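You operate a simulated robot arm through the tools that you are given. There is no shell and no other tool. Be economical: measure what you need, move in short steps, check, and stop when the job is done.

The job below is to be done with a simulated robot arm. You get a single attempt, and the scene is never put back.

TASK
Put both tape rolls from the ledge away in cabinet drawer 2.
Fine: shut the drawer.
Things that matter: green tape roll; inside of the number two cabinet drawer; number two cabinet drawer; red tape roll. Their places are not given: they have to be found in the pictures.

The check looks at the end state, three seconds after you hand in, the way a careful person would. Anything else that was tipped, shoved, dropped, spilled or broken makes it a failure.

THE ROBOT
A 6-joint arm with a two-finger parallel gripper, fixed in place. Base frame: the origin is at the foot of the arm, x ahead of it, y to its left, z up. Readings come in mm, degrees, newtons and seconds.
With the tool pointing down near the work surface it reaches from about 360 to 760 mm from the base axis. Its first joint turns from -66.0 to 66.0 degrees. Payload 2.45 kg.
The tool frame sits at the grasp point between the pads (the TCP): z along the fingers, y along the line on which they close. The tips reach 24 mm beyond it. Largest opening 68 mm; finger width 17, thickness 10; the body of the gripper, 40 by 70 mm, starts 41 mm behind the TCP.
Orientation is that of the tool frame in the base frame, as [roll, pitch, yaw] about the fixed x, y, z axes, in that order (R = Rz(yaw) Ry(pitch) Rx(roll)). With the fingers straight down and closing along the base's y, the tool's x points along the base's -x, its y along +y and its z along -z.

THE INTERFACE
- The arm moves only by the tool apply_moves. Its argument "steps" is a list that holds one entry, the list of rows, each a list of 6 numbers: the shift along the tool's x, y, z in units of 150 mm (1.0 is 150 mm), then the turn, a rotation vector about the tool's x, y, z in units of 60 degrees (1.0 is 60 degrees). In form: [[[tx, ty, tz, ax, ay, az], ...]]. A call has 1 to 20 rows; each row is the pose to reach, as a shift and turn from the pose commanded when the call began, along the tool's axes at that moment. "claw" is the opening, from 0 (shut) to 1 (fully open), set as the call begins (left out, the last holds). A call with a number of a shift or a turn outside -1 to 1 is refused whole. A row lasts 0.2 s, in which the tool goes at most 50 mm and 8.6 degrees; a call with a longer step from one row to the next is refused whole, and so is a gripper value outside its range. Where a pose cannot be reached the arm comes as near as it can. A force on the tool above 90 N (or 10 N above the force at the start of the call, whichever is more), or a blocked arm, ends the call early, and 0.2 s more pass. Each finger travels about 108 mm/s and halts on what it meets, pressing with about 27 N; the grip force reading is that of the motor and also rises with nothing between the fingers. The clock runs only during rows and for 0.2 s after the last one: add rows that repeat a pose to give the fingers time. The reply holds the time, the measured pose of the TCP, the force on the tool along the base axes, the opening and the grip force, in the units named above and with some noise, with the torque about the TCP (base axes, N m) and any sound that the robot's microphone picked up.
- Cameras (640 x 400 px; columns grow to the right, rows downward): "scene" is fixed at [181.1, 428.3, 1466.3]; the picture's right is [-0.57, -0.82, 0.00], its down [-0.44, 0.31, -0.84] and it looks along [0.69, -0.48, -0.54] (base axes); focal length 344 px, centre (320, 200). "wrist" rides on the gripper at [84, 11, -75] in the tool frame; the picture's right is [-0.13, 0.99, 0.00], its down [-0.60, -0.08, -0.79] and it looks along [-0.79, -0.10, 0.61] (tool axes); focal length 251 px, centre (320, 200).
- snapshot(camera): a new picture of that camera. It takes no simulated time.
- measure_at(camera, pixels): for up to 12 pixels [column, row] of the newest picture of that camera ("zoom" is the newest enlarged one), the place [x, y, z] in the base frame of the surface seen there, good to about 2 mm. It takes no simulated time.
- zoom(camera, box): a new picture of the part [left, top, right, bottom] of that camera's present view, enlarged. It takes no simulated time.
- hand_in(): hands the job in; it is judged then, once.

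Keep the steps short. Do not move on a guess: measure, check each grasp and each placing, and mend mistakes. In all there are 80 turns and 34 pictures (those below and enlarged ones count). Leave the gripper open and the arm clear of the work at the hand-in unless told otherwise, and finish with a single line.

The tools are called by a JSON object that holds its "op" and its "data". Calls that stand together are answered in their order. apply_moves: Moves the arm, as the interface text tells. Its arguments: {"type":"object","properties":{"steps":{"type":"array"},"claw":{"type":"number"}},"required":["steps"]} The other tools are called the same way: snapshot (camera) takes a picture; measure_at (camera, pixels) gives the place of the surface under pixels of a picture; zoom (camera, box) takes an enlarged picture of a part of a camera's view; hand_in () hands the job in.

At the start:

```text
time: 0.0
ee_pos: [468.4, -30.6, 1205.2]
orientation: [-180.0, 0.0, -180.0]
force: [0.2, -0.4, 0.0]
torque: [-0.02, -0.01, 0.02]
finger_gap: 68.1
grasp_force: 0.2
```

scene: 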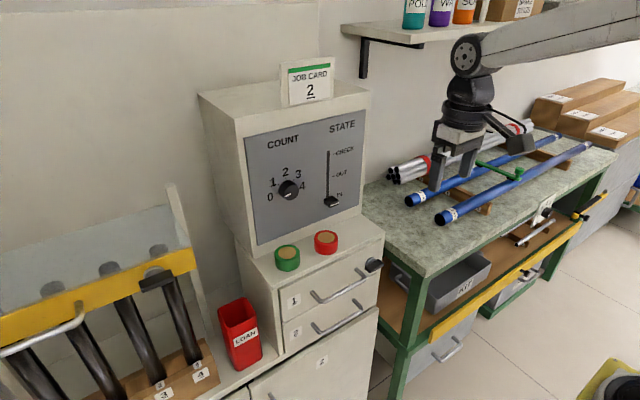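
wrist: 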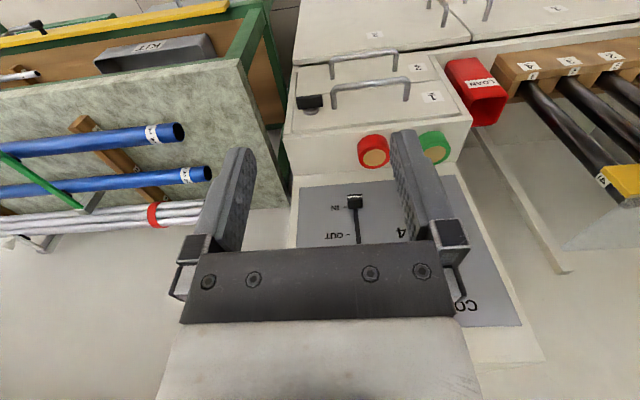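

I see the two rolls on the ledge around scene (287,257) and (326,242), and drawers 1 and 2 below them. I'll zoom in there.

{"op": "zoom", "data": {"camera": "scene", "box": [220, 210, 420, 400]}}

{"op": "zoom", "data": {"camera": "scene", "box": [190, 50, 390, 270]}}

{"op": "measure_at", "data": {"camera": "scene", "pixels": [[287, 252], [326, 237], [287, 265], [326, 249], [300, 270], [293, 300], [296, 334], [373, 265], [338, 292], [338, 319], [321, 362], [350, 226]]}}

```text
2.11 times, centred on (320, 305) of scene
```

zoom: 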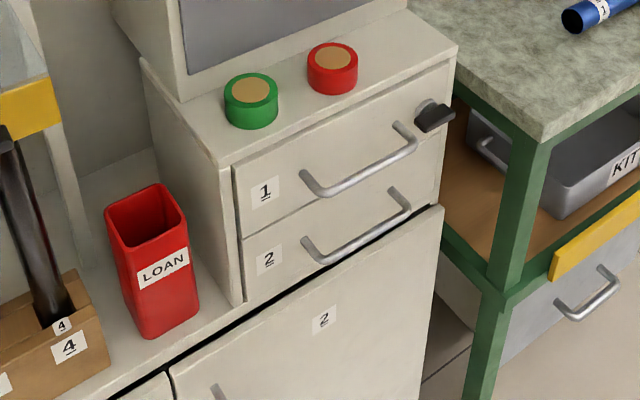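

```text
1.82 times, centred on (290, 160) of scene
```

zoom: 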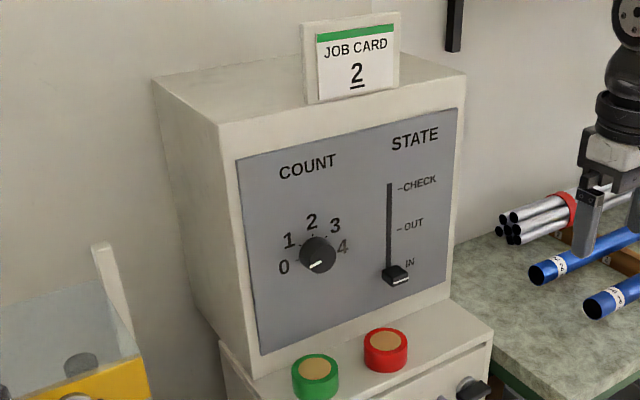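

```text
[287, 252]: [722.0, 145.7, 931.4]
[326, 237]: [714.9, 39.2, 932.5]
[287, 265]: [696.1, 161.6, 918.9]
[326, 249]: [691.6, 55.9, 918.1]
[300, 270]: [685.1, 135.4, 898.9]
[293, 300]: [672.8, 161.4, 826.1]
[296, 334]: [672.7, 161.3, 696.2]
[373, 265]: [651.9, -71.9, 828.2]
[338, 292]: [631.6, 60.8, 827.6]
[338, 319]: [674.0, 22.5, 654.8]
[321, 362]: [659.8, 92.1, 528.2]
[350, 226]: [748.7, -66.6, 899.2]
```

Front face is about x=672. Next I need the handle of drawer 2 and the black knob at the upper right of drawer 1.

{"op": "zoom", "data": {"camera": "scene", "box": [280, 240, 400, 345]}}

```text
3.81 times, centred on (340, 292) of scene
```

zoom: 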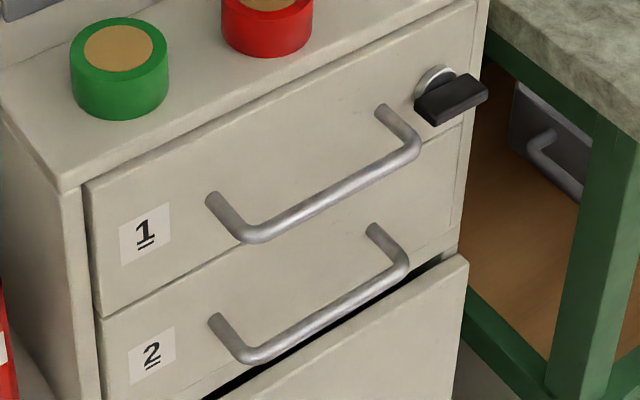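

{"op": "measure_at", "data": {"camera": "zoom", "pixels": [[250, 357], [325, 318], [398, 275], [215, 325], [375, 232], [250, 237], [413, 155], [440, 102], [470, 90], [435, 72], [150, 370], [440, 220]]}}

{"op": "measure_at", "data": {"camera": "zoom", "pixels": [[100, 305], [102, 325], [90, 195], [460, 130], [455, 245], [350, 290], [300, 220], [120, 45], [120, 105], [90, 60], [160, 60], [440, 265]]}}

{"op": "snapshot", "data": {"camera": "wrist"}}

```text
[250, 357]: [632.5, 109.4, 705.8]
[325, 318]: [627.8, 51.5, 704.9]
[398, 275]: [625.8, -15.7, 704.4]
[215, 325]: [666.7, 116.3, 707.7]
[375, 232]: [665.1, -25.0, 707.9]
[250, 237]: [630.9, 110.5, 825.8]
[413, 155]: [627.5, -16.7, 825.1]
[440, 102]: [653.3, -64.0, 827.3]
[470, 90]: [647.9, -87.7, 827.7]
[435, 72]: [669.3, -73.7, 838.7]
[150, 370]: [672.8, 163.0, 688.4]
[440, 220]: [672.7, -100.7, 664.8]
```

```text
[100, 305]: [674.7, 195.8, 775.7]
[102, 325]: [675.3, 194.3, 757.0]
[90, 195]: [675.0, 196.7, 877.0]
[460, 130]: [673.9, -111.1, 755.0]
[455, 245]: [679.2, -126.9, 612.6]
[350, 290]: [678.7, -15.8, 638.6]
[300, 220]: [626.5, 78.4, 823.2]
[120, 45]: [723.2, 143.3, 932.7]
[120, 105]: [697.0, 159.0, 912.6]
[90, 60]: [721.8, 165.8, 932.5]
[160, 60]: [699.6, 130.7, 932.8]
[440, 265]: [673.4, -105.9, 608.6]
```

```text
28 pictures are left
```

wrist: 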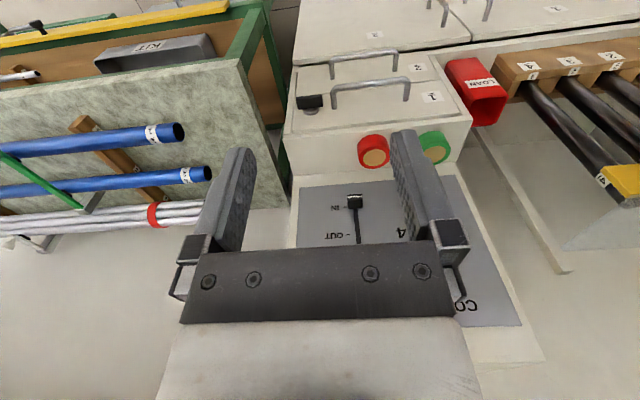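

Drawer 2: handle bar at x≈629, z≈703, y from -20 to 112. Its front runs roughly from z 640 to 757. I also want the control panel's front, the lower door labelled 2, and the bench corner, so I know what must stay clear.

{"op": "zoom", "data": {"camera": "scene", "box": [220, 290, 400, 400]}}

{"op": "measure_at", "data": {"camera": "scene", "pixels": [[258, 244], [300, 225], [361, 213], [288, 188], [331, 202], [245, 136], [365, 110], [400, 275], [235, 300], [258, 360], [232, 252], [600, 170]]}}

```text
3.56 times, centred on (310, 345) of scene
```

zoom: 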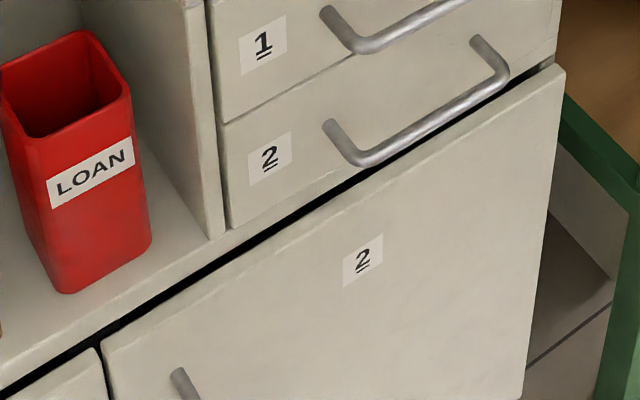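

```text
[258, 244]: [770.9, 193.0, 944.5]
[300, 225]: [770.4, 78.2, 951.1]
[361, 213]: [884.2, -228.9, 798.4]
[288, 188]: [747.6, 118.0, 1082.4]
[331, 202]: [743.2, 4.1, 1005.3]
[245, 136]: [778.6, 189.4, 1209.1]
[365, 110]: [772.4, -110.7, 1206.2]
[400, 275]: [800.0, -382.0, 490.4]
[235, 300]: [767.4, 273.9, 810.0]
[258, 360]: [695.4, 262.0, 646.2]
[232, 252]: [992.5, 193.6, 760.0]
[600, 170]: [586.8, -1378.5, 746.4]
```

No loose things lie in front of the drawers. The panel's front is at x≈770, with its knob and slider reaching to about x=743. To pull drawer 2 I'll come in at 45° downward with the fingers closing across the bar. First I move out front and start turning the tool about its vertical axis.

{"op": "apply_moves", "data": {"steps": [[[0.03, 0.065, 0.125, 0, 0, 0.125], [0.06, 0.13, 0.25, 0, 0, 0.25], [0.09, 0.195, 0.375, 0, 0, 0.375], [0.12, 0.26, 0.5, 0, 0, 0.5], [0.15, 0.325, 0.625, 0, 0, 0.625], [0.18, 0.39, 0.75, 0, 0, 0.75], [0.21, 0.455, 0.875, 0, 0, 0.875], [0.24, 0.52, 1.0, 0, 0, 1.0]]], "claw": 0.5}}

{"op": "apply_moves", "data": {"steps": [[[0, 0, 0.1, 0, 0, 0.125], [0, 0, 0.2, 0, 0, 0.25], [0, 0, 0.3, 0, 0, 0.375], [0, 0, 0.4, 0, 0, 0.5]]]}}

{"op": "apply_moves", "data": {"steps": [[[0, 0, 0.1, -0.125, 0, 0], [0, 0, 0.2, -0.25, 0, 0], [0, 0, 0.3, -0.375, 0, 0], [0, 0, 0.4, -0.5, 0, 0], [0, 0, 0.5, -0.625, 0, 0], [0, 0, 0.6, -0.75, 0, 0], [0, 0, 0.6, -0.75, 0, 0]]]}}

```text
time: 1.8
ee_pos: [431.2, 48.1, 1054.6]
orientation: [-179.9, 0.0, 119.8]
force: [0.0, -0.3, 0.1]
torque: [0.0, -0.01, -0.01]
finger_gap: 33.9
grasp_force: 0.0
```

```text
time: 2.8
ee_pos: [432.1, 47.5, 993.7]
orientation: [-180.0, 0.0, 89.8]
force: [-0.9, -0.1, 0.5]
torque: [0.01, 0.01, -0.01]
finger_gap: 34.0
grasp_force: 0.1
```

```text
time: 4.4
ee_pos: [435.7, 48.9, 902.7]
orientation: [135.1, -0.1, 90.0]
force: [1.3, -0.2, -0.6]
torque: [0.03, 0.0, 0.01]
finger_gap: 34.0
grasp_force: 0.1
out of reach, approached as far as the arm can: row 3, 5, 6, 7
```

The tool is tilted 45° at (436, 49, 903). Now I advance along the fingers toward the bar, still well short of it.

{"op": "apply_moves", "data": {"steps": [[[0, 0, 0.2, 0, 0, 0], [0, 0, 0.4, 0, 0, 0], [0, -0.02, 0.6, 0, 0, 0], [0, -0.03, 0.8, 0, 0, 0], [0, -0.04, 1.0, 0, 0, 0], [0, -0.04, 1.0, 0, 0, 0]]]}}

{"op": "snapshot", "data": {"camera": "wrist"}}

```text
time: 5.8
ee_pos: [539.1, 50.0, 790.9]
orientation: [135.0, 0.1, 89.9]
force: [0.0, 0.3, -0.5]
torque: [-0.01, 0.01, 0.01]
finger_gap: 33.9
grasp_force: 0.1
```

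```text
26 pictures are left
```

wrist: 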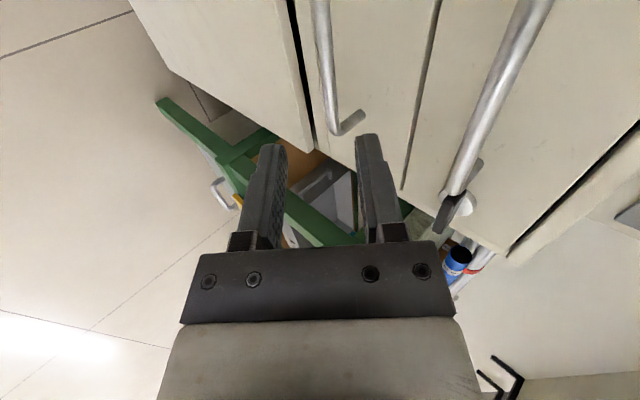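

The handle bars are visible: drawer 2's around (325,70), drawer 1's around (490,100). I'll measure them.

{"op": "measure_at", "data": {"camera": "wrist", "pixels": [[322, 40], [326, 70], [318, 70], [334, 70], [330, 110], [490, 100], [350, 125], [304, 60], [408, 150]]}}

```text
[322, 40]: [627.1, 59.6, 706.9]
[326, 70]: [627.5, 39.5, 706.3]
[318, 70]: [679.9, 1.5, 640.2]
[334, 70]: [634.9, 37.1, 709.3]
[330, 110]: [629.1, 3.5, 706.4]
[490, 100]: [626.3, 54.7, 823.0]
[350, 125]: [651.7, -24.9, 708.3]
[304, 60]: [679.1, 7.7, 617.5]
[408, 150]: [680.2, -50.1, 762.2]
```

Bar centre is about (632, y, 704). I move in so the bar sits between the pads, about 8 mm beyond the TCP to keep the tips off the drawer front.

{"op": "apply_moves", "data": {"steps": [[[0, 0.028, 0.2, 0, 0, 0], [0, 0.028, 0.4, 0, 0, 0], [0, 0.028, 0.55, 0, 0, 0], [0, 0.028, 0.7, 0, 0, 0], [0, 0.028, 0.79, 0, 0, 0], [0, 0.028, 0.79, 0, 0, 0]]]}}

{"op": "snapshot", "data": {"camera": "wrist"}}

```text
time: 7.2
ee_pos: [622.6, 50.7, 709.2]
orientation: [135.1, 0.0, 90.0]
force: [1.4, 0.7, -1.3]
torque: [0.01, 0.01, -0.01]
finger_gap: 33.7
grasp_force: 0.0
```

```text
25 pictures are left
```

wrist: 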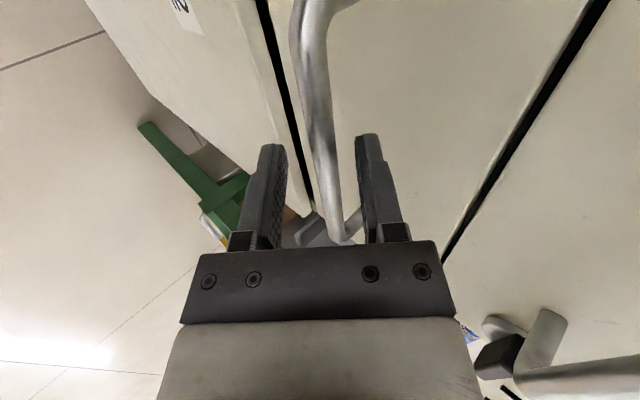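

The bar passes between the fingers. I close the gripper.

{"op": "apply_moves", "data": {"steps": [[[0, 0, 0, 0, 0, 0], [0, 0, 0, 0, 0, 0], [0, 0, 0, 0, 0, 0]]], "claw": 0}}

```text
time: 8.0
ee_pos: [625.6, 50.1, 711.7]
orientation: [134.9, 0.0, 90.1]
force: [1.3, -0.8, 11.9]
torque: [-0.18, -0.13, 0.08]
finger_gap: 16.7
grasp_force: 35.0
```

Held (gap 16.7). I pull slowly along -x by 40 mm and watch the force.

{"op": "apply_moves", "data": {"steps": [[[0, -0.04, -0.04, 0, 0, 0], [0, -0.08, -0.08, 0, 0, 0], [0, -0.12, -0.12, 0, 0, 0], [0, -0.16, -0.16, 0, 0, 0], [0, -0.19, -0.19, 0, 0, 0], [0, -0.19, -0.19, 0, 0, 0]]]}}

{"op": "snapshot", "data": {"camera": "scene"}}

```text
time: 9.4
ee_pos: [585.5, 49.7, 711.7]
orientation: [134.8, 0.0, 90.0]
force: [1.2, 1.6, 24.6]
torque: [0.21, -0.21, 0.19]
finger_gap: 16.5
grasp_force: 35.8
```

```text
24 pictures are left
```

scene: 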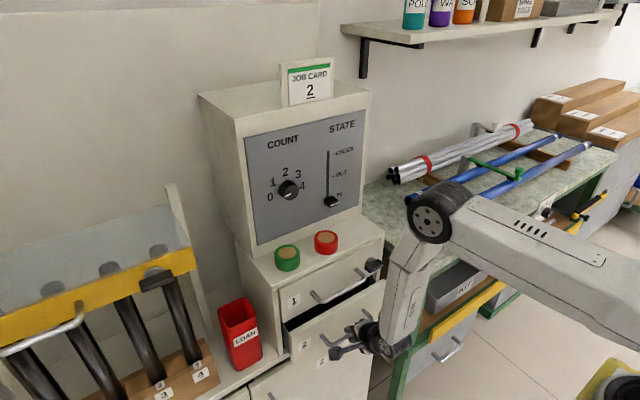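

The drawer slides freely. I pull another 130 mm.

{"op": "apply_moves", "data": {"steps": [[[0, -0.07, -0.09, 0, 0, 0], [0, -0.14, -0.16, 0, 0, 0], [0, -0.21, -0.23, 0, 0, 0], [0, -0.28, -0.3, 0, 0, 0], [0, -0.35, -0.37, 0, 0, 0], [0, -0.42, -0.44, 0, 0, 0], [0, -0.49, -0.51, 0, 0, 0], [0, -0.56, -0.58, 0, 0, 0], [0, -0.61, -0.63, 0, 0, 0], [0, -0.61, -0.63, 0, 0, 0]]]}}

{"op": "snapshot", "data": {"camera": "scene"}}

```text
time: 11.6
ee_pos: [463.4, 50.9, 721.9]
orientation: [132.5, -0.3, 89.8]
force: [22.5, -9.0, 60.8]
torque: [-0.21, -1.56, -0.25]
finger_gap: 9.6
grasp_force: 31.1
```

```text
23 pictures are left
```

scene: 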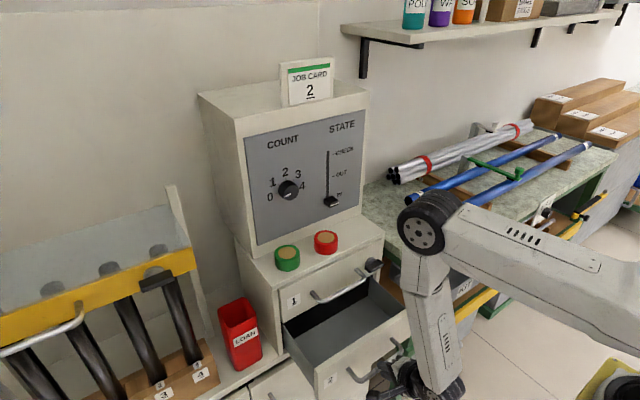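

The drawer is nearly at its stop and the grip is starting to slip, so that's far enough. I release.

{"op": "apply_moves", "data": {"steps": [[[0, 0, 0, 0, 0, 0], [0, 0, 0, 0, 0, 0], [0, 0, 0, 0, 0, 0]]], "claw": 0.7}}

{"op": "snapshot", "data": {"camera": "wrist"}}

```text
time: 12.4
ee_pos: [452.4, 49.9, 713.1]
orientation: [135.2, 0.0, 90.0]
force: [-0.7, -0.1, -0.2]
torque: [-0.03, -0.01, -0.02]
finger_gap: 47.8
grasp_force: 0.1
```

```text
22 pictures are left
```

wrist: 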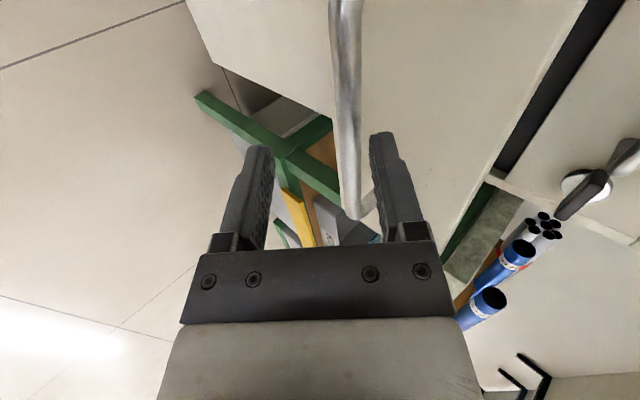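

The bar is free. I back off along the fingers, then go straight up.

{"op": "apply_moves", "data": {"steps": [[[0, 0, -0.12, 0, 0, 0], [0, 0, -0.24, 0, 0, 0], [0, 0, -0.3, 0, 0, 0], [0, 0, -0.3, 0, 0, 0]]]}}

```text
time: 13.4
ee_pos: [419.8, 47.8, 743.7]
orientation: [135.1, -0.1, 90.0]
force: [0.2, -0.1, 0.4]
torque: [0.02, 0.04, 0.02]
finger_gap: 47.6
grasp_force: 0.1
```

Clear of the bar. Straight up, turning the tool back to vertical on the way.

{"op": "apply_moves", "data": {"steps": [[[0, 0.12, -0.12, 0, 0, 0], [0, 0.24, -0.24, 0, 0, 0], [0, 0.36, -0.36, 0.1, 0, 0], [0, 0.48, -0.48, 0.22, 0, 0], [0, 0.6, -0.6, 0.34, 0, 0], [0, 0.72, -0.72, 0.46, 0, 0], [0, 0.84, -0.84, 0.58, 0, 0], [0, 0.94, -0.94, 0.68, 0, 0], [0, 0.98, -0.94, 0.75, 0, 0], [0, 1.0, -0.94, 0.75, 0, 0]]], "claw": 1.0}}

{"op": "snapshot", "data": {"camera": "scene"}}

```text
time: 15.6
ee_pos: [428.2, 48.6, 952.6]
orientation: [-180.0, 0.3, 90.1]
force: [0.5, 0.7, 0.1]
torque: [0.0, 0.02, 0.0]
finger_gap: 67.7
grasp_force: 0.1
out of reach, approached as far as the arm can: row 7, 8, 9
```

```text
21 pictures are left
```

scene: 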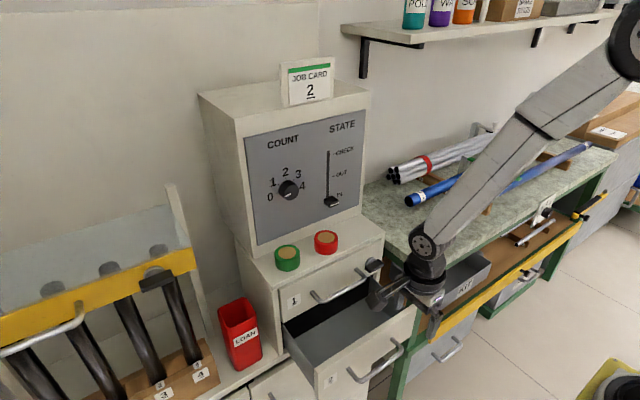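

The drawer stands open and everything else is untouched. I zoom for the interior and the rolls.

{"op": "zoom", "data": {"camera": "scene", "box": [260, 225, 420, 395]}}

```text
2.35 times, centred on (340, 310) of scene
```

zoom: 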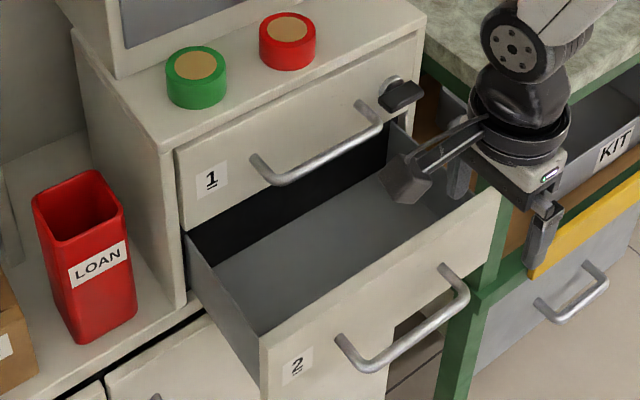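

{"op": "measure_at", "data": {"camera": "zoom", "pixels": [[270, 270], [340, 235], [262, 325], [375, 270], [265, 338], [190, 245], [300, 360], [168, 80], [227, 75], [195, 105], [260, 45], [316, 40]]}}

{"op": "measure_at", "data": {"camera": "zoom", "pixels": [[196, 65], [196, 48], [196, 79], [287, 30], [287, 15], [288, 42], [197, 95], [288, 60], [178, 64], [214, 64], [270, 29], [305, 29]]}}

```text
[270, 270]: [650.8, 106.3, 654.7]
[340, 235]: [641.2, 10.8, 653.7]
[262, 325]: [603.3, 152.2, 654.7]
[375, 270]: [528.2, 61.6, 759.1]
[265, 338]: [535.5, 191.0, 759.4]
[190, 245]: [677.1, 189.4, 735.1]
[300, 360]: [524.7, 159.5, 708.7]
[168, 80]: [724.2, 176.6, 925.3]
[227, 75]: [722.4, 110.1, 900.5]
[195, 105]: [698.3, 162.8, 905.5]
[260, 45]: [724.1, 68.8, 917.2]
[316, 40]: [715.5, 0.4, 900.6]
```

```text
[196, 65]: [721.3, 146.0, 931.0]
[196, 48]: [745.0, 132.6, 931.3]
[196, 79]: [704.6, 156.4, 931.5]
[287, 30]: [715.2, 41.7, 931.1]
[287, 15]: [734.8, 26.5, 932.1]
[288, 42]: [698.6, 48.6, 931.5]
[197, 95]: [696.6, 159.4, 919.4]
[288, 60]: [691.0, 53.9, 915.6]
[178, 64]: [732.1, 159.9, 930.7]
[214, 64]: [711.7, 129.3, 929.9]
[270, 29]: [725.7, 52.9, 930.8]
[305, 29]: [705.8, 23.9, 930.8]
```

Drawer floor is z≈654, drawer front top is z≈759 at x≈525–540, and the rolls are about 56 mm across, centred near (721,146) and (714,41). The wrist camera is a physical box on a bracket, so I measure its size, the wrist's width and the drawer front's thickness before going in.

{"op": "measure_at", "data": {"camera": "zoom", "pixels": [[405, 200], [385, 190], [400, 160], [425, 180], [472, 110], [568, 130], [520, 160], [375, 263], [375, 278], [420, 240], [350, 275], [450, 150]]}}

{"op": "measure_at", "data": {"camera": "scene", "pixels": [[385, 262], [410, 325], [392, 284], [430, 272], [440, 285], [330, 280], [300, 343], [390, 315]]}}

```text
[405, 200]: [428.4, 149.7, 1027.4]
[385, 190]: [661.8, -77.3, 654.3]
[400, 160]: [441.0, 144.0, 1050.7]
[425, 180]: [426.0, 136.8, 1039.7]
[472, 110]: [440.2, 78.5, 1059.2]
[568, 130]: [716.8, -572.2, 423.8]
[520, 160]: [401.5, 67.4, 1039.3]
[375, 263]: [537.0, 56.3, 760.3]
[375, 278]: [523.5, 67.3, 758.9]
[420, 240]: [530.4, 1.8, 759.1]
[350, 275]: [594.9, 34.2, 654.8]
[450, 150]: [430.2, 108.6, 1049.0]
```

```text
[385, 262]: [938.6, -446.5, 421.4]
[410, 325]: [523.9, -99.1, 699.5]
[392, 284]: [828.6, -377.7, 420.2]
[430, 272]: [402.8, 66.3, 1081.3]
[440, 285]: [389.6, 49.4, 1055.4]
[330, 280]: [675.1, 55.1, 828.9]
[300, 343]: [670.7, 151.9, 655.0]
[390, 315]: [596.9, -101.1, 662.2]
```

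The camera box's underside sits about 72 mm above the TCP. So with the camera toward -x I can go down to TCP z≈697 over the drawer front (top 760). I turn the tool back (camera to -x, fingers closing along y) and move toward the green roll.

{"op": "apply_moves", "data": {"steps": [[[0.08, 0.1, -0.05, 0, 0, -0.125], [0.16, 0.2, -0.1, 0, 0, -0.25], [0.24, 0.3, -0.15, 0, 0, -0.375], [0.32, 0.4, -0.2, 0, 0, -0.5], [0.4, 0.5, -0.25, 0, 0, -0.625], [0.48, 0.6, -0.3, 0, 0, -0.75], [0.56, 0.7, -0.35, 0, 0, -0.875], [0.64, 0.8, -0.4, 0, 0, -1.0]]]}}

{"op": "apply_moves", "data": {"steps": [[[0, 0, 0, 0, 0, -0.125], [0, 0, 0, 0, 0, -0.25], [0, 0, 0, 0, 0, -0.375], [0, 0, 0, 0, 0, -0.5], [0, 0, 0, 0, 0, -0.5]]]}}

```text
time: 17.4
ee_pos: [546.6, 145.4, 1011.7]
orientation: [180.0, 0.0, 150.2]
force: [-0.3, 0.2, -0.1]
torque: [-0.01, 0.01, 0.0]
finger_gap: 68.1
grasp_force: 0.1
```

```text
time: 18.6
ee_pos: [547.4, 145.0, 1010.3]
orientation: [-179.9, 0.0, -179.9]
force: [0.2, 0.0, 0.3]
torque: [0.03, -0.04, -0.02]
finger_gap: 67.8
grasp_force: 0.1
```

Now lean the tool back 10° so the wrist keeps away from the panel's knob, and move closer to the green roll, staying above it.

{"op": "apply_moves", "data": {"steps": [[[-0.15, 0, 0, 0, -0.09, 0], [-0.35, 0, 0, 0, -0.167, 0], [-0.55, 0, 0.05, 0, -0.167, 0], [-0.73, 0, 0.1, 0, -0.167, 0], [-0.73, 0, 0.1, 0, -0.167, 0]]]}}

{"op": "snapshot", "data": {"camera": "wrist"}}

```text
time: 19.8
ee_pos: [657.3, 145.8, 999.1]
orientation: [180.0, 10.1, 179.9]
force: [-0.5, 0.5, 0.2]
torque: [-0.03, 0.01, 0.01]
finger_gap: 68.0
grasp_force: 0.3
```

```text
19 pictures are left
```

wrist: 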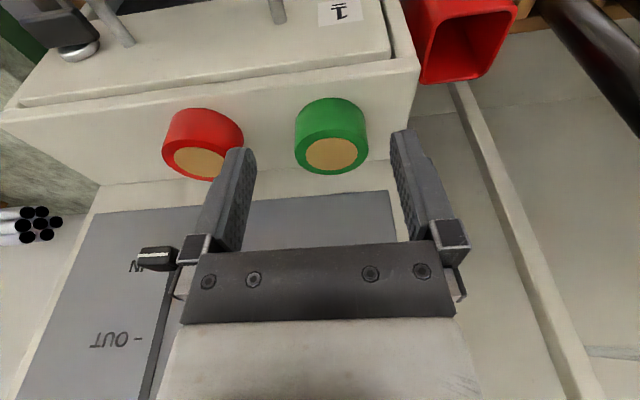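

Green roll's top ring spans about columns 296–367. I measure its rim.

{"op": "measure_at", "data": {"camera": "wrist", "pixels": [[298, 148], [366, 145], [331, 134], [334, 172], [331, 155], [332, 110], [332, 101], [305, 152], [358, 150], [200, 162]]}}

```text
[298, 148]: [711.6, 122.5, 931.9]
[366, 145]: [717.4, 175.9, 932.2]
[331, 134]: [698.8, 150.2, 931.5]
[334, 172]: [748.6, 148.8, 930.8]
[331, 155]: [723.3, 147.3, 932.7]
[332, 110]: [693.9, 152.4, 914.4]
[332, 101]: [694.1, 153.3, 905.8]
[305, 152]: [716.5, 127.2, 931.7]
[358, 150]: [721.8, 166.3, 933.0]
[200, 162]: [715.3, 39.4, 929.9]
```

Green centre is (721.5, 149), 55 mm across. I align along the tilted finger direction, then descend so the tips overlap about 22 mm of the roll.

{"op": "apply_moves", "data": {"steps": [[[-0.16, 0.021, 0.05, 0, 0, 0], [-0.329, 0.021, 0.105, 0, 0, 0], [-0.329, 0.021, 0.105, 0, 0, 0], [-0.329, 0.021, 0.2, 0, 0, 0], [-0.329, 0.021, 0.3, 0, 0, 0], [-0.329, 0.021, 0.4, 0, 0, 0], [-0.329, 0.021, 0.46, 0, 0, 0], [-0.329, 0.021, 0.505, 0, 0, 0], [-0.329, 0.021, 0.505, 0, 0, 0]]]}}

{"op": "snapshot", "data": {"camera": "wrist"}}

```text
time: 21.8
ee_pos: [717.7, 148.1, 930.8]
orientation: [-180.0, 9.9, -180.0]
force: [-0.1, -0.4, 0.0]
torque: [0.01, 0.01, 0.01]
finger_gap: 68.0
grasp_force: 0.0
```

```text
18 pictures are left
```

wrist: 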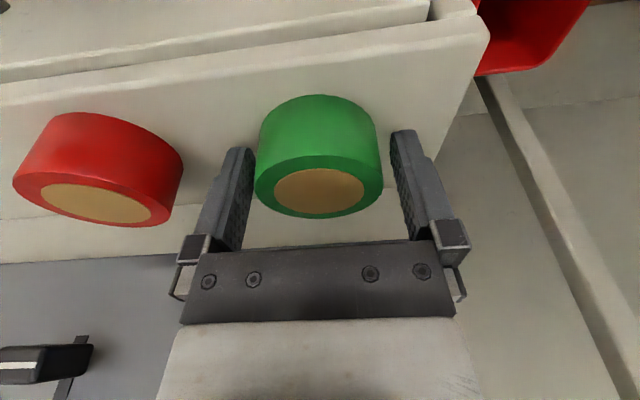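

The green roll is centred between the fingers. I close.

{"op": "apply_moves", "data": {"steps": [[[0, 0, 0, 0, 0, 0], [0, 0, 0, 0, 0, 0], [0, 0, 0, 0, 0, 0]]], "claw": 0}}

{"op": "apply_moves", "data": {"steps": [[[0, 0, -0.08, 0, 0, 0], [0, 0, -0.2, 0, 0, 0], [0, 0, -0.35, 0, 0, 0], [0, 0, -0.5, 0, 0, 0], [0, 0, -0.5, 0, 0, 0]]]}}

{"op": "snapshot", "data": {"camera": "wrist"}}

```text
time: 22.6
ee_pos: [717.7, 147.9, 929.4]
orientation: [179.9, 10.0, -179.9]
force: [0.0, 0.7, -0.7]
torque: [0.01, -0.03, 0.01]
finger_gap: 57.9
grasp_force: 27.1
```

```text
time: 23.8
ee_pos: [704.4, 149.6, 1001.9]
orientation: [179.9, 10.0, 180.0]
force: [-0.2, 0.3, -0.7]
torque: [0.0, -0.01, 0.0]
finger_gap: 57.9
grasp_force: 26.5
```

```text
17 pictures are left
```

wrist: 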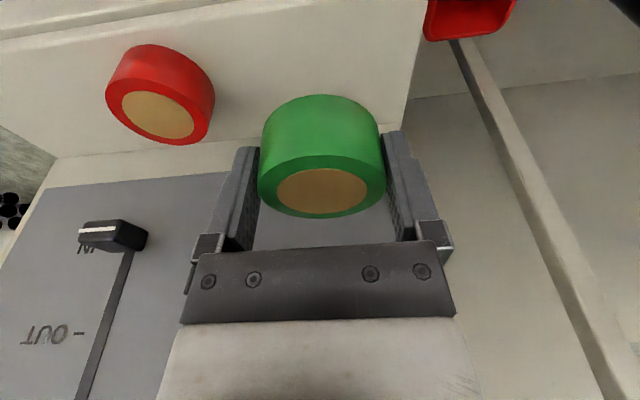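

Held (gap 57.9), roll lifted. I move back over the drawer and straighten the tool to vertical at height.

{"op": "apply_moves", "data": {"steps": [[[0.22, -0.02, -0.04, 0, 0, 0], [0.44, -0.04, -0.08, 0, 0.0, 0], [0.66, -0.06, -0.12, 0, 0.0, 0], [0.84, -0.06, -0.15, 0, 0.08, 0], [0.84, -0.06, -0.15, 0, 0.167, 0], [0.84, -0.06, -0.15, 0, 0.167, 0]]]}}

```text
time: 25.2
ee_pos: [577.6, 140.3, 1003.1]
orientation: [180.0, -0.1, 179.9]
force: [0.1, -0.3, 0.1]
torque: [0.0, 0.01, 0.0]
finger_gap: 57.9
grasp_force: 27.2
```

Vertical at (578, 140, 1003). Going down in stages.

{"op": "apply_moves", "data": {"steps": [[[0, 0, 0.2, 0, 0, 0], [0, 0, 0.4, 0, 0, 0], [0, 0, 0.6, 0, 0, 0], [0, 0, 0.8, 0, 0, 0], [0, 0, 1.0, 0, 0, 0], [0, 0, 1.0, 0, 0, 0]]]}}

{"op": "apply_moves", "data": {"steps": [[[0, 0, 0.15, 0, 0, 0], [0, 0, 0.3, 0, 0, 0], [0, 0, 0.45, 0, 0, 0], [0, 0, 0.45, 0, 0, 0]]]}}

{"op": "zoom", "data": {"camera": "scene", "box": [260, 225, 420, 395]}}

{"op": "snapshot", "data": {"camera": "wrist"}}

```text
time: 26.6
ee_pos: [578.7, 139.8, 852.4]
orientation: [179.9, 0.0, 180.0]
force: [-0.1, 0.4, -0.6]
torque: [0.01, -0.03, -0.01]
finger_gap: 58.2
grasp_force: 27.2
```

```text
time: 27.6
ee_pos: [576.0, 138.7, 785.7]
orientation: [180.0, 0.0, -180.0]
force: [-1.1, -0.5, -0.2]
torque: [0.0, -0.02, 0.0]
finger_gap: 57.9
grasp_force: 27.1
```

```text
2.35 times, centred on (340, 310) of scene
```

zoom: 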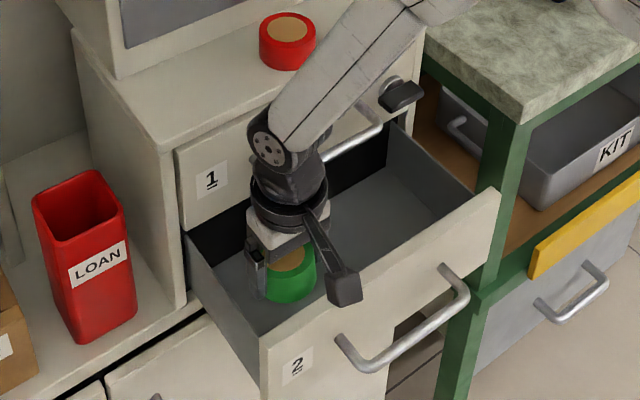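

```text
15 pictures are left
```

wrist: 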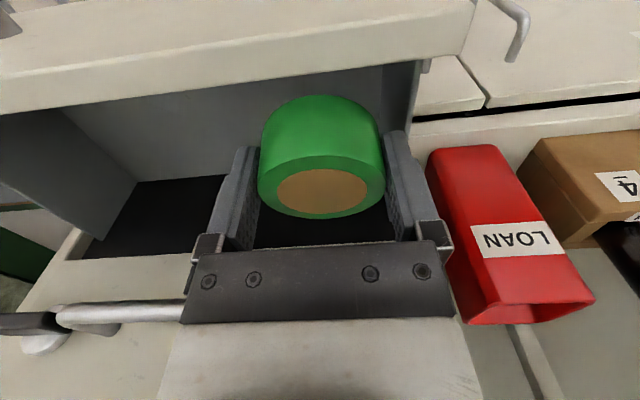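

All clear. I shift 15 mm away from the side wall and descend to TCP z≈698.

{"op": "apply_moves", "data": {"steps": [[[0, -0.1, 0.1, 0, 0, 0], [0, -0.1, 0.22, 0, 0, 0], [0, -0.1, 0.34, 0, 0, 0], [0, -0.1, 0.44, 0, 0, 0], [0, -0.1, 0.52, 0, 0, 0], [0, -0.1, 0.58, 0, 0, 0], [0, -0.1, 0.58, 0, 0, 0]]]}}

{"op": "zoom", "data": {"camera": "scene", "box": [260, 225, 420, 395]}}

```text
time: 29.2
ee_pos: [576.4, 126.5, 698.4]
orientation: [-179.9, 0.1, 180.0]
force: [-0.5, 0.4, -0.2]
torque: [-0.01, -0.02, 0.03]
finger_gap: 57.8
grasp_force: 26.9
```

```text
2.35 times, centred on (340, 310) of scene
```

zoom: 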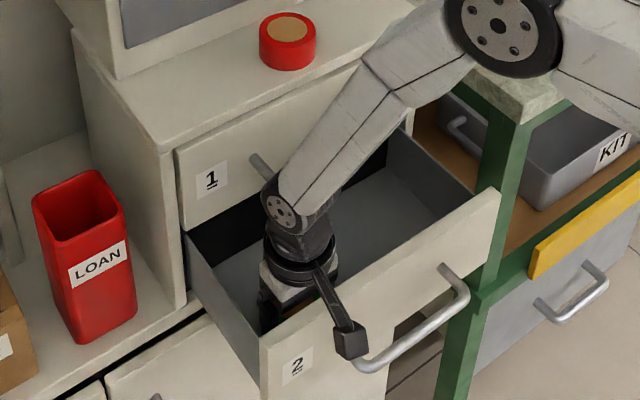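

No contact, and the roll hangs about 10 mm above the floor. I release.

{"op": "apply_moves", "data": {"steps": [[[0, 0, 0, 0, 0, 0], [0, 0, 0, 0, 0, 0], [0, 0, 0, 0, 0, 0]]], "claw": 0.97}}

{"op": "apply_moves", "data": {"steps": [[[0, 0, -0.1, 0, 0, 0], [0, 0, -0.25, 0, 0, 0], [0, 0, -0.45, 0, 0, 0], [0, 0, -0.65, 0, 0, 0], [0, 0, -0.85, 0, 0, 0], [0, 0, -1.0, 0, 0, 0], [0, 0, -1.0, 0, 0, 0]]]}}

{"op": "snapshot", "data": {"camera": "wrist"}}

```text
time: 30.0
ee_pos: [576.7, 125.6, 699.1]
orientation: [180.0, 0.0, -179.9]
force: [-1.0, -0.8, 0.2]
torque: [0.0, -0.03, -0.01]
finger_gap: 66.1
grasp_force: 0.0
```

```text
time: 31.6
ee_pos: [577.4, 124.9, 849.2]
orientation: [180.0, -0.2, 179.9]
force: [0.0, 1.0, -0.1]
torque: [0.02, 0.02, 0.03]
finger_gap: 65.7
grasp_force: 0.0
```

```text
13 pictures are left
```

wrist: 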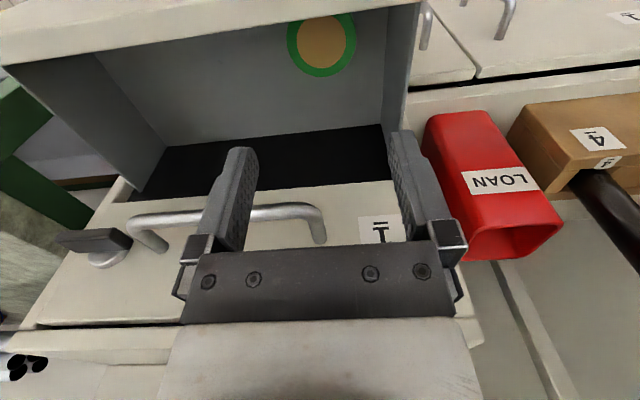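

The green roll lies flat in the drawer. I go up and across to the red roll.

{"op": "apply_moves", "data": {"steps": [[[0, 0, -0.25, 0, 0, 0], [0, -0.1, -0.5, 0, 0, 0], [0, -0.25, -0.75, 0, 0, 0], [0, -0.4, -1.0, 0, 0, 0], [-0.15, -0.5, -1.0, 0, -0.09, 0], [-0.35, -0.56, -1.0, 0, -0.167, 0], [-0.48, -0.56, -1.0, 0, -0.167, 0], [-0.48, -0.56, -1.0, 0, -0.167, 0]]], "claw": 1.0}}

{"op": "snapshot", "data": {"camera": "wrist"}}

```text
time: 33.4
ee_pos: [648.5, 40.2, 998.5]
orientation: [180.0, 10.0, -180.0]
force: [-0.3, 0.9, 0.0]
torque: [0.0, 0.02, 0.01]
finger_gap: 68.0
grasp_force: 0.1
```

```text
12 pictures are left
```

wrist: 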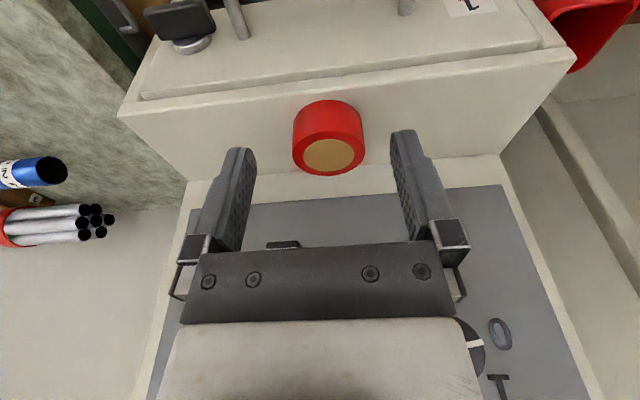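

{"op": "measure_at", "data": {"camera": "wrist", "pixels": [[295, 150], [362, 147], [328, 135], [331, 172], [329, 112], [329, 155], [329, 104], [293, 135], [362, 130], [283, 245]]}}

```text
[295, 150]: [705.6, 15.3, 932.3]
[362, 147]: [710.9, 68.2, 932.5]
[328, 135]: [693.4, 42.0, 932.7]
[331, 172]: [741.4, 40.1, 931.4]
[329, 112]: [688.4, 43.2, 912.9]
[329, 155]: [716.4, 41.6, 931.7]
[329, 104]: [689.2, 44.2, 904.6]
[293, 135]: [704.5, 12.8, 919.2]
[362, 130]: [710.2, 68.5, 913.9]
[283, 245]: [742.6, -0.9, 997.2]
```

Red centre is (715, 41.5). Same approach as for the green one; the slider at x≈743 stays clear of the fingers.

{"op": "apply_moves", "data": {"steps": [[[-0.16, 0.009, 0.05, 0, 0, 0], [-0.333, 0.009, 0.117, 0, 0, 0], [-0.333, 0.009, 0.117, 0, 0, 0], [-0.333, 0.009, 0.22, 0, 0, 0], [-0.333, 0.009, 0.32, 0, 0, 0], [-0.333, 0.009, 0.41, 0, 0, 0], [-0.333, 0.009, 0.47, 0, 0, 0], [-0.333, 0.009, 0.517, 0, 0, 0], [-0.333, 0.009, 0.517, 0, 0, 0]]]}}

{"op": "snapshot", "data": {"camera": "wrist"}}

```text
time: 35.4
ee_pos: [712.2, 41.8, 930.9]
orientation: [180.0, 10.0, -180.0]
force: [0.0, 0.0, 0.9]
torque: [-0.02, 0.02, 0.0]
finger_gap: 67.7
grasp_force: 0.0
```

```text
11 pictures are left
```

wrist: 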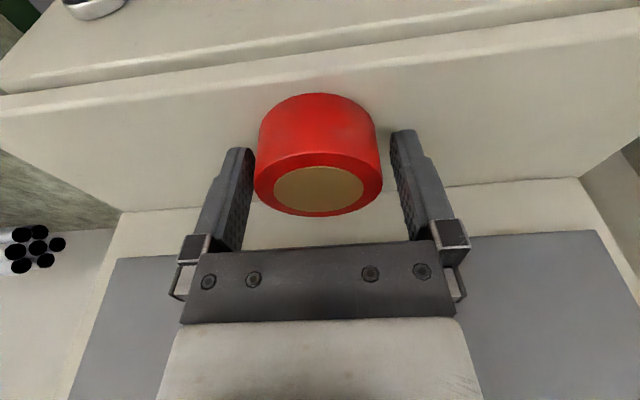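

Centred. I close and lift along the finger direction.

{"op": "apply_moves", "data": {"steps": [[[0, 0, 0, 0, 0, 0], [0, 0, 0, 0, 0, 0], [0, 0, 0, 0, 0, 0]]], "claw": 0}}

{"op": "apply_moves", "data": {"steps": [[[0, 0, -0.08, 0, 0, 0], [0, 0, -0.2, 0, 0, 0], [0, 0, -0.35, 0, 0, 0], [0, 0, -0.5, 0, 0, 0], [0, 0, -0.5, 0, 0, 0]]]}}

```text
time: 36.2
ee_pos: [712.1, 41.5, 931.8]
orientation: [-179.9, 9.9, -180.0]
force: [0.7, 0.1, -0.8]
torque: [-0.01, -0.03, 0.05]
finger_gap: 57.8
grasp_force: 27.8
```

```text
time: 37.4
ee_pos: [699.9, 40.0, 1004.3]
orientation: [-179.9, 10.0, 180.0]
force: [0.2, 0.1, -0.6]
torque: [0.03, -0.06, -0.02]
finger_gap: 57.9
grasp_force: 27.6
```

Held (gap 57.9). Back over the drawer and straighten, then go down in stages at y≈40, away from the green roll at y≈125.

{"op": "apply_moves", "data": {"steps": [[[0.22, 0, -0.04, 0, 0, 0], [0.44, 0, -0.08, 0, 0.0, 0], [0.64, 0, -0.12, 0, 0.0, 0], [0.81, 0, -0.143, 0, 0.08, 0], [0.81, 0, -0.143, 0, 0.167, 0], [0.81, 0, -0.143, 0, 0.167, 0]]]}}

{"op": "apply_moves", "data": {"steps": [[[0, 0, 0.2, 0, 0, 0], [0, 0, 0.4, 0, 0, 0], [0, 0, 0.6, 0, 0, 0], [0, 0, 0.8, 0, 0, 0], [0, 0, 1.0, 0, 0, 0], [0, 0, 1.0, 0, 0, 0]]]}}

{"op": "snapshot", "data": {"camera": "wrist"}}

```text
time: 38.8
ee_pos: [574.8, 41.3, 1006.0]
orientation: [-180.0, 0.0, -180.0]
force: [0.4, -0.1, -0.4]
torque: [0.01, 0.0, -0.01]
finger_gap: 57.9
grasp_force: 27.0
```

```text
time: 40.2
ee_pos: [574.5, 42.6, 855.0]
orientation: [-180.0, 0.0, -180.0]
force: [0.5, 0.1, -0.3]
torque: [0.0, -0.05, 0.03]
finger_gap: 57.6
grasp_force: 27.0
```

```text
10 pictures are left
```

wrist: 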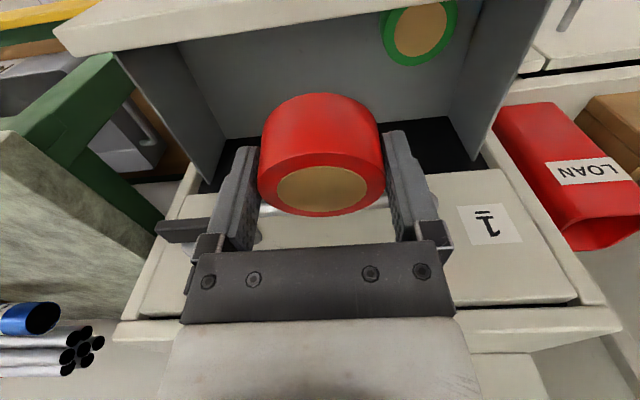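

Path is clear. I continue down in small rows.

{"op": "apply_moves", "data": {"steps": [[[0, 0, 0.15, 0, 0, 0], [0, 0, 0.3, 0, 0, 0], [0, 0, 0.45, 0, 0, 0], [0, 0, 0.6, 0, 0, 0], [0, 0, 0.7, 0, 0, 0], [0, 0, 0.8, 0, 0, 0], [0, 0, 0.9, 0, 0, 0], [0, 0, 1.0, 0, 0, 0], [0, 0, 1.0, 0, 0, 0]]]}}

{"op": "apply_moves", "data": {"steps": [[[0, 0, 0.025, 0, 0, 0], [0, 0, 0.05, 0, 0, 0], [0, 0, 0.05, 0, 0, 0]]]}}

```text
time: 42.2
ee_pos: [573.8, 40.4, 706.2]
orientation: [-180.0, 0.0, -180.0]
force: [-0.7, 0.0, 0.4]
torque: [0.0, -0.01, -0.02]
finger_gap: 57.6
grasp_force: 27.0
```

```text
time: 43.0
ee_pos: [574.5, 42.5, 697.2]
orientation: [-179.8, 0.1, 180.0]
force: [0.5, -0.1, -0.7]
torque: [-0.01, 0.01, 0.0]
finger_gap: 58.1
grasp_force: 27.0
```

No contact forces. I release and rise.

{"op": "apply_moves", "data": {"steps": [[[0, 0, 0, 0, 0, 0], [0, 0, 0, 0, 0, 0], [0, 0, 0, 0, 0, 0]]], "claw": 0.97}}

{"op": "apply_moves", "data": {"steps": [[[0, 0, -0.1, 0, 0, 0], [0, 0, -0.25, 0, 0, 0], [0, 0, -0.45, 0, 0, 0], [0, 0, -0.65, 0, 0, 0], [0, 0, -0.85, 0, 0, 0], [0, 0, -1.0, 0, 0, 0], [0, 0, -1.0, 0, 0, 0]]]}}

{"op": "snapshot", "data": {"camera": "wrist"}}

```text
time: 43.8
ee_pos: [574.2, 42.4, 698.0]
orientation: [-179.9, 0.0, -180.0]
force: [-0.3, 0.0, -0.3]
torque: [-0.01, 0.01, 0.0]
finger_gap: 65.8
grasp_force: 0.0
```

```text
time: 45.4
ee_pos: [573.8, 43.0, 849.7]
orientation: [179.9, -0.1, 180.0]
force: [0.4, 0.4, -1.0]
torque: [-0.02, 0.0, 0.0]
finger_gap: 65.8
grasp_force: 0.0
```

```text
9 pictures are left
```

wrist: 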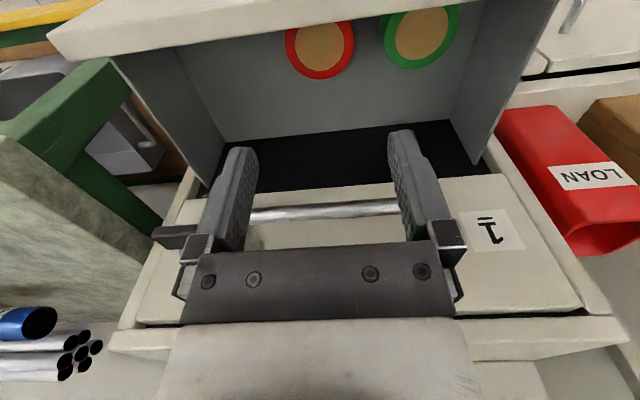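

Both rolls lie flat in drawer 2. To shut it I'll take the handle again at 45° as before and push. First move out front and turn the tool.

{"op": "apply_moves", "data": {"steps": [[[0.1, 0.0, -0.05, 0, 0, 0.1], [0.22, 0.01, -0.1, 0, 0, 0.225], [0.34, 0.02, -0.15, 0, 0, 0.35], [0.46, 0.03, -0.2, 0, 0, 0.475], [0.6, 0.03, -0.2, 0, 0, 0.6], [0.75, 0.03, -0.2, 0, 0, 0.74], [0.88, 0.03, -0.2, 0, 0, 0.88], [0.95, 0.03, -0.2, 0, 0, 1.0]]], "claw": 0.7}}

{"op": "apply_moves", "data": {"steps": [[[0, 0, 0, 0, 0, 0.125], [0, 0, 0, 0, 0, 0.25], [0, 0, 0, 0, 0, 0.375], [0, 0, 0, 0, 0, 0.5], [0, 0, 0, 0, 0, 0.5]]]}}

```text
time: 47.2
ee_pos: [432.5, 47.7, 877.8]
orientation: [-180.0, 0.0, 119.8]
force: [-0.4, 0.5, -0.2]
torque: [-0.03, 0.03, 0.04]
finger_gap: 47.7
grasp_force: 0.0
```

```text
time: 48.4
ee_pos: [434.1, 46.6, 878.4]
orientation: [179.9, 0.0, 89.8]
force: [-0.2, -0.5, 0.3]
torque: [0.0, 0.02, -0.02]
finger_gap: 47.6
grasp_force: 0.0
```

Now tilt 45° while descending in front of the handle.

{"op": "apply_moves", "data": {"steps": [[[0, -0.01, 0.1, -0.125, 0, 0], [0, -0.02, 0.2, -0.25, 0, 0], [0, -0.03, 0.3, -0.375, 0, 0], [0, -0.05, 0.4, -0.5, 0, 0], [0, -0.07, 0.52, -0.625, 0, 0], [0, -0.093, 0.65, -0.75, 0, 0], [0, -0.093, 0.78, -0.75, 0, 0], [0, -0.093, 0.893, -0.75, 0, 0], [0, -0.093, 0.893, -0.75, 0, 0]]]}}

{"op": "snapshot", "data": {"camera": "wrist"}}

```text
time: 50.4
ee_pos: [419.0, 46.4, 742.9]
orientation: [135.1, 0.1, 90.0]
force: [-0.1, 0.7, 0.5]
torque: [0.03, 0.03, 0.03]
finger_gap: 47.5
grasp_force: 0.0
out of reach, approached as far as the arm can: row 1
```

```text
8 pictures are left
```

wrist: 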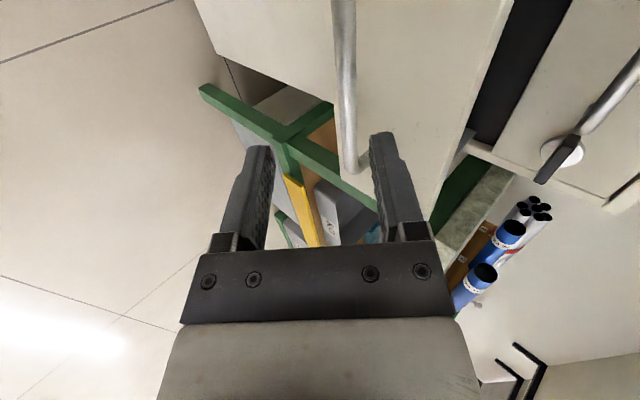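

{"op": "measure_at", "data": {"camera": "wrist", "pixels": [[344, 40], [346, 80], [340, 60], [352, 60], [440, 80]]}}

```text
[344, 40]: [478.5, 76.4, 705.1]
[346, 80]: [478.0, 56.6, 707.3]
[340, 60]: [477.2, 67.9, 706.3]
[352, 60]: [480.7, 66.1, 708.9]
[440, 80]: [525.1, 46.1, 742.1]
```

Bar centre is (483, y, 704), 18 mm toward the upper finger. I centre on it first, then advance with the gripper half open.

{"op": "apply_moves", "data": {"steps": [[[0, 0.06, 0, 0, 0, 0], [0, 0.118, 0, 0, 0, 0], [0, 0.118, 0.1, 0, 0, 0], [0, 0.118, 0.2, 0, 0, 0], [0, 0.118, 0.3, 0, 0, 0], [0, 0.118, 0.38, 0, 0, 0], [0, 0.118, 0.42, 0, 0, 0], [0, 0.118, 0.42, 0, 0, 0]]], "claw": 0.5}}

{"op": "apply_moves", "data": {"steps": [[[0, 0, 0, 0, 0, 0], [0, 0, 0, 0, 0, 0], [0, 0, 0, 0, 0, 0]]], "claw": 0}}

```text
time: 52.2
ee_pos: [475.1, 44.9, 712.0]
orientation: [134.9, -0.1, 90.1]
force: [0.3, -1.1, -0.3]
torque: [-0.03, 0.01, 0.03]
finger_gap: 33.9
grasp_force: 0.1
```

```text
time: 53.0
ee_pos: [475.6, 45.3, 711.3]
orientation: [135.2, 0.0, 90.0]
force: [2.3, -0.7, -5.4]
torque: [0.07, 0.03, 0.07]
finger_gap: 16.7
grasp_force: 35.0
```

Handle held (gap 16.7). I push gently +x, about 115 mm first.

{"op": "apply_moves", "data": {"steps": [[[0, 0.03, 0.03, 0, 0, 0], [0, 0.07, 0.07, 0, 0, 0], [0, 0.12, 0.12, 0, 0, 0], [0, 0.17, 0.17, 0, 0, 0], [0, 0.22, 0.22, 0, 0, 0], [0, 0.27, 0.27, 0, 0, 0], [0, 0.32, 0.32, 0, 0, 0], [0, 0.37, 0.37, 0, 0, 0], [0, 0.42, 0.42, 0, 0, 0], [0, 0.47, 0.47, 0, 0, 0], [0, 0.51, 0.51, 0, 0, 0], [0, 0.54, 0.54, 0, 0, 0], [0, 0.54, 0.54, 0, 0, 0]]]}}

{"op": "apply_moves", "data": {"steps": [[[0, 0.03, 0.03, 0, 0, 0], [0, 0.06, 0.06, 0, 0, 0], [0, 0.09, 0.09, 0, 0, 0], [0, 0.12, 0.12, 0, 0, 0], [0, 0.145, 0.145, 0, 0, 0], [0, 0.16, 0.16, 0, 0, 0], [0, 0.175, 0.175, 0, 0, 0], [0, 0.185, 0.185, 0, 0, 0], [0, 0.185, 0.185, 0, 0, 0]]]}}

{"op": "zoom", "data": {"camera": "scene", "box": [260, 225, 420, 395]}}

```text
time: 55.8
ee_pos: [590.0, 45.8, 711.8]
orientation: [135.1, 0.1, 89.9]
force: [-1.2, -22.1, 1.9]
torque: [-0.52, 0.01, 0.38]
finger_gap: 16.6
grasp_force: 35.4
```

```text
time: 57.8
ee_pos: [625.1, 46.1, 712.0]
orientation: [135.6, 0.0, 90.0]
force: [-24.6, -17.6, 4.5]
torque: [-0.33, 0.22, 0.11]
finger_gap: 16.8
grasp_force: 35.4
```

```text
2.35 times, centred on (340, 310) of scene
```

zoom: 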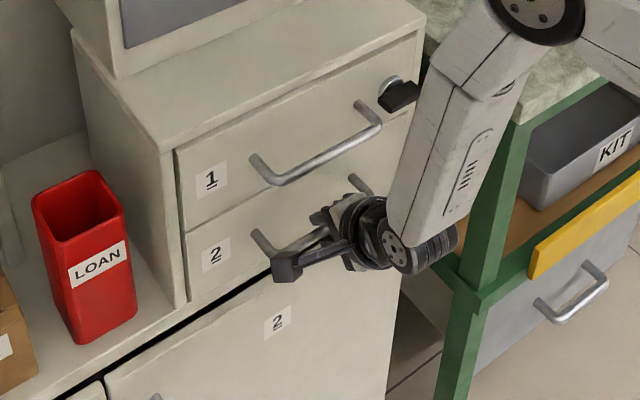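

The drawer looks flush and I feel about 25 N at the stop. I check the front plane against drawer 1.

{"op": "measure_at", "data": {"camera": "zoom", "pixels": [[200, 245], [215, 275], [240, 260], [370, 240], [200, 205], [230, 200], [380, 150]]}}

{"op": "apply_moves", "data": {"steps": [[[0, 0, 0, 0, 0, 0], [0, 0, 0, 0, 0, 0], [0, 0, 0, 0, 0, 0]]], "claw": 0.5}}

```text
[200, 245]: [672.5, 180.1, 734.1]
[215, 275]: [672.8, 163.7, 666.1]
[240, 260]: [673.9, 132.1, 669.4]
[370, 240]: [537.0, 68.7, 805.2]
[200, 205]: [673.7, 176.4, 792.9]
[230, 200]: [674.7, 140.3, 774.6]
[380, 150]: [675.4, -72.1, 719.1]
```

```text
time: 58.6
ee_pos: [630.2, 46.1, 713.7]
orientation: [134.9, 0.1, 90.1]
force: [0.4, 0.1, -0.1]
torque: [-0.02, -0.01, -0.02]
finger_gap: 33.8
grasp_force: 0.0
```

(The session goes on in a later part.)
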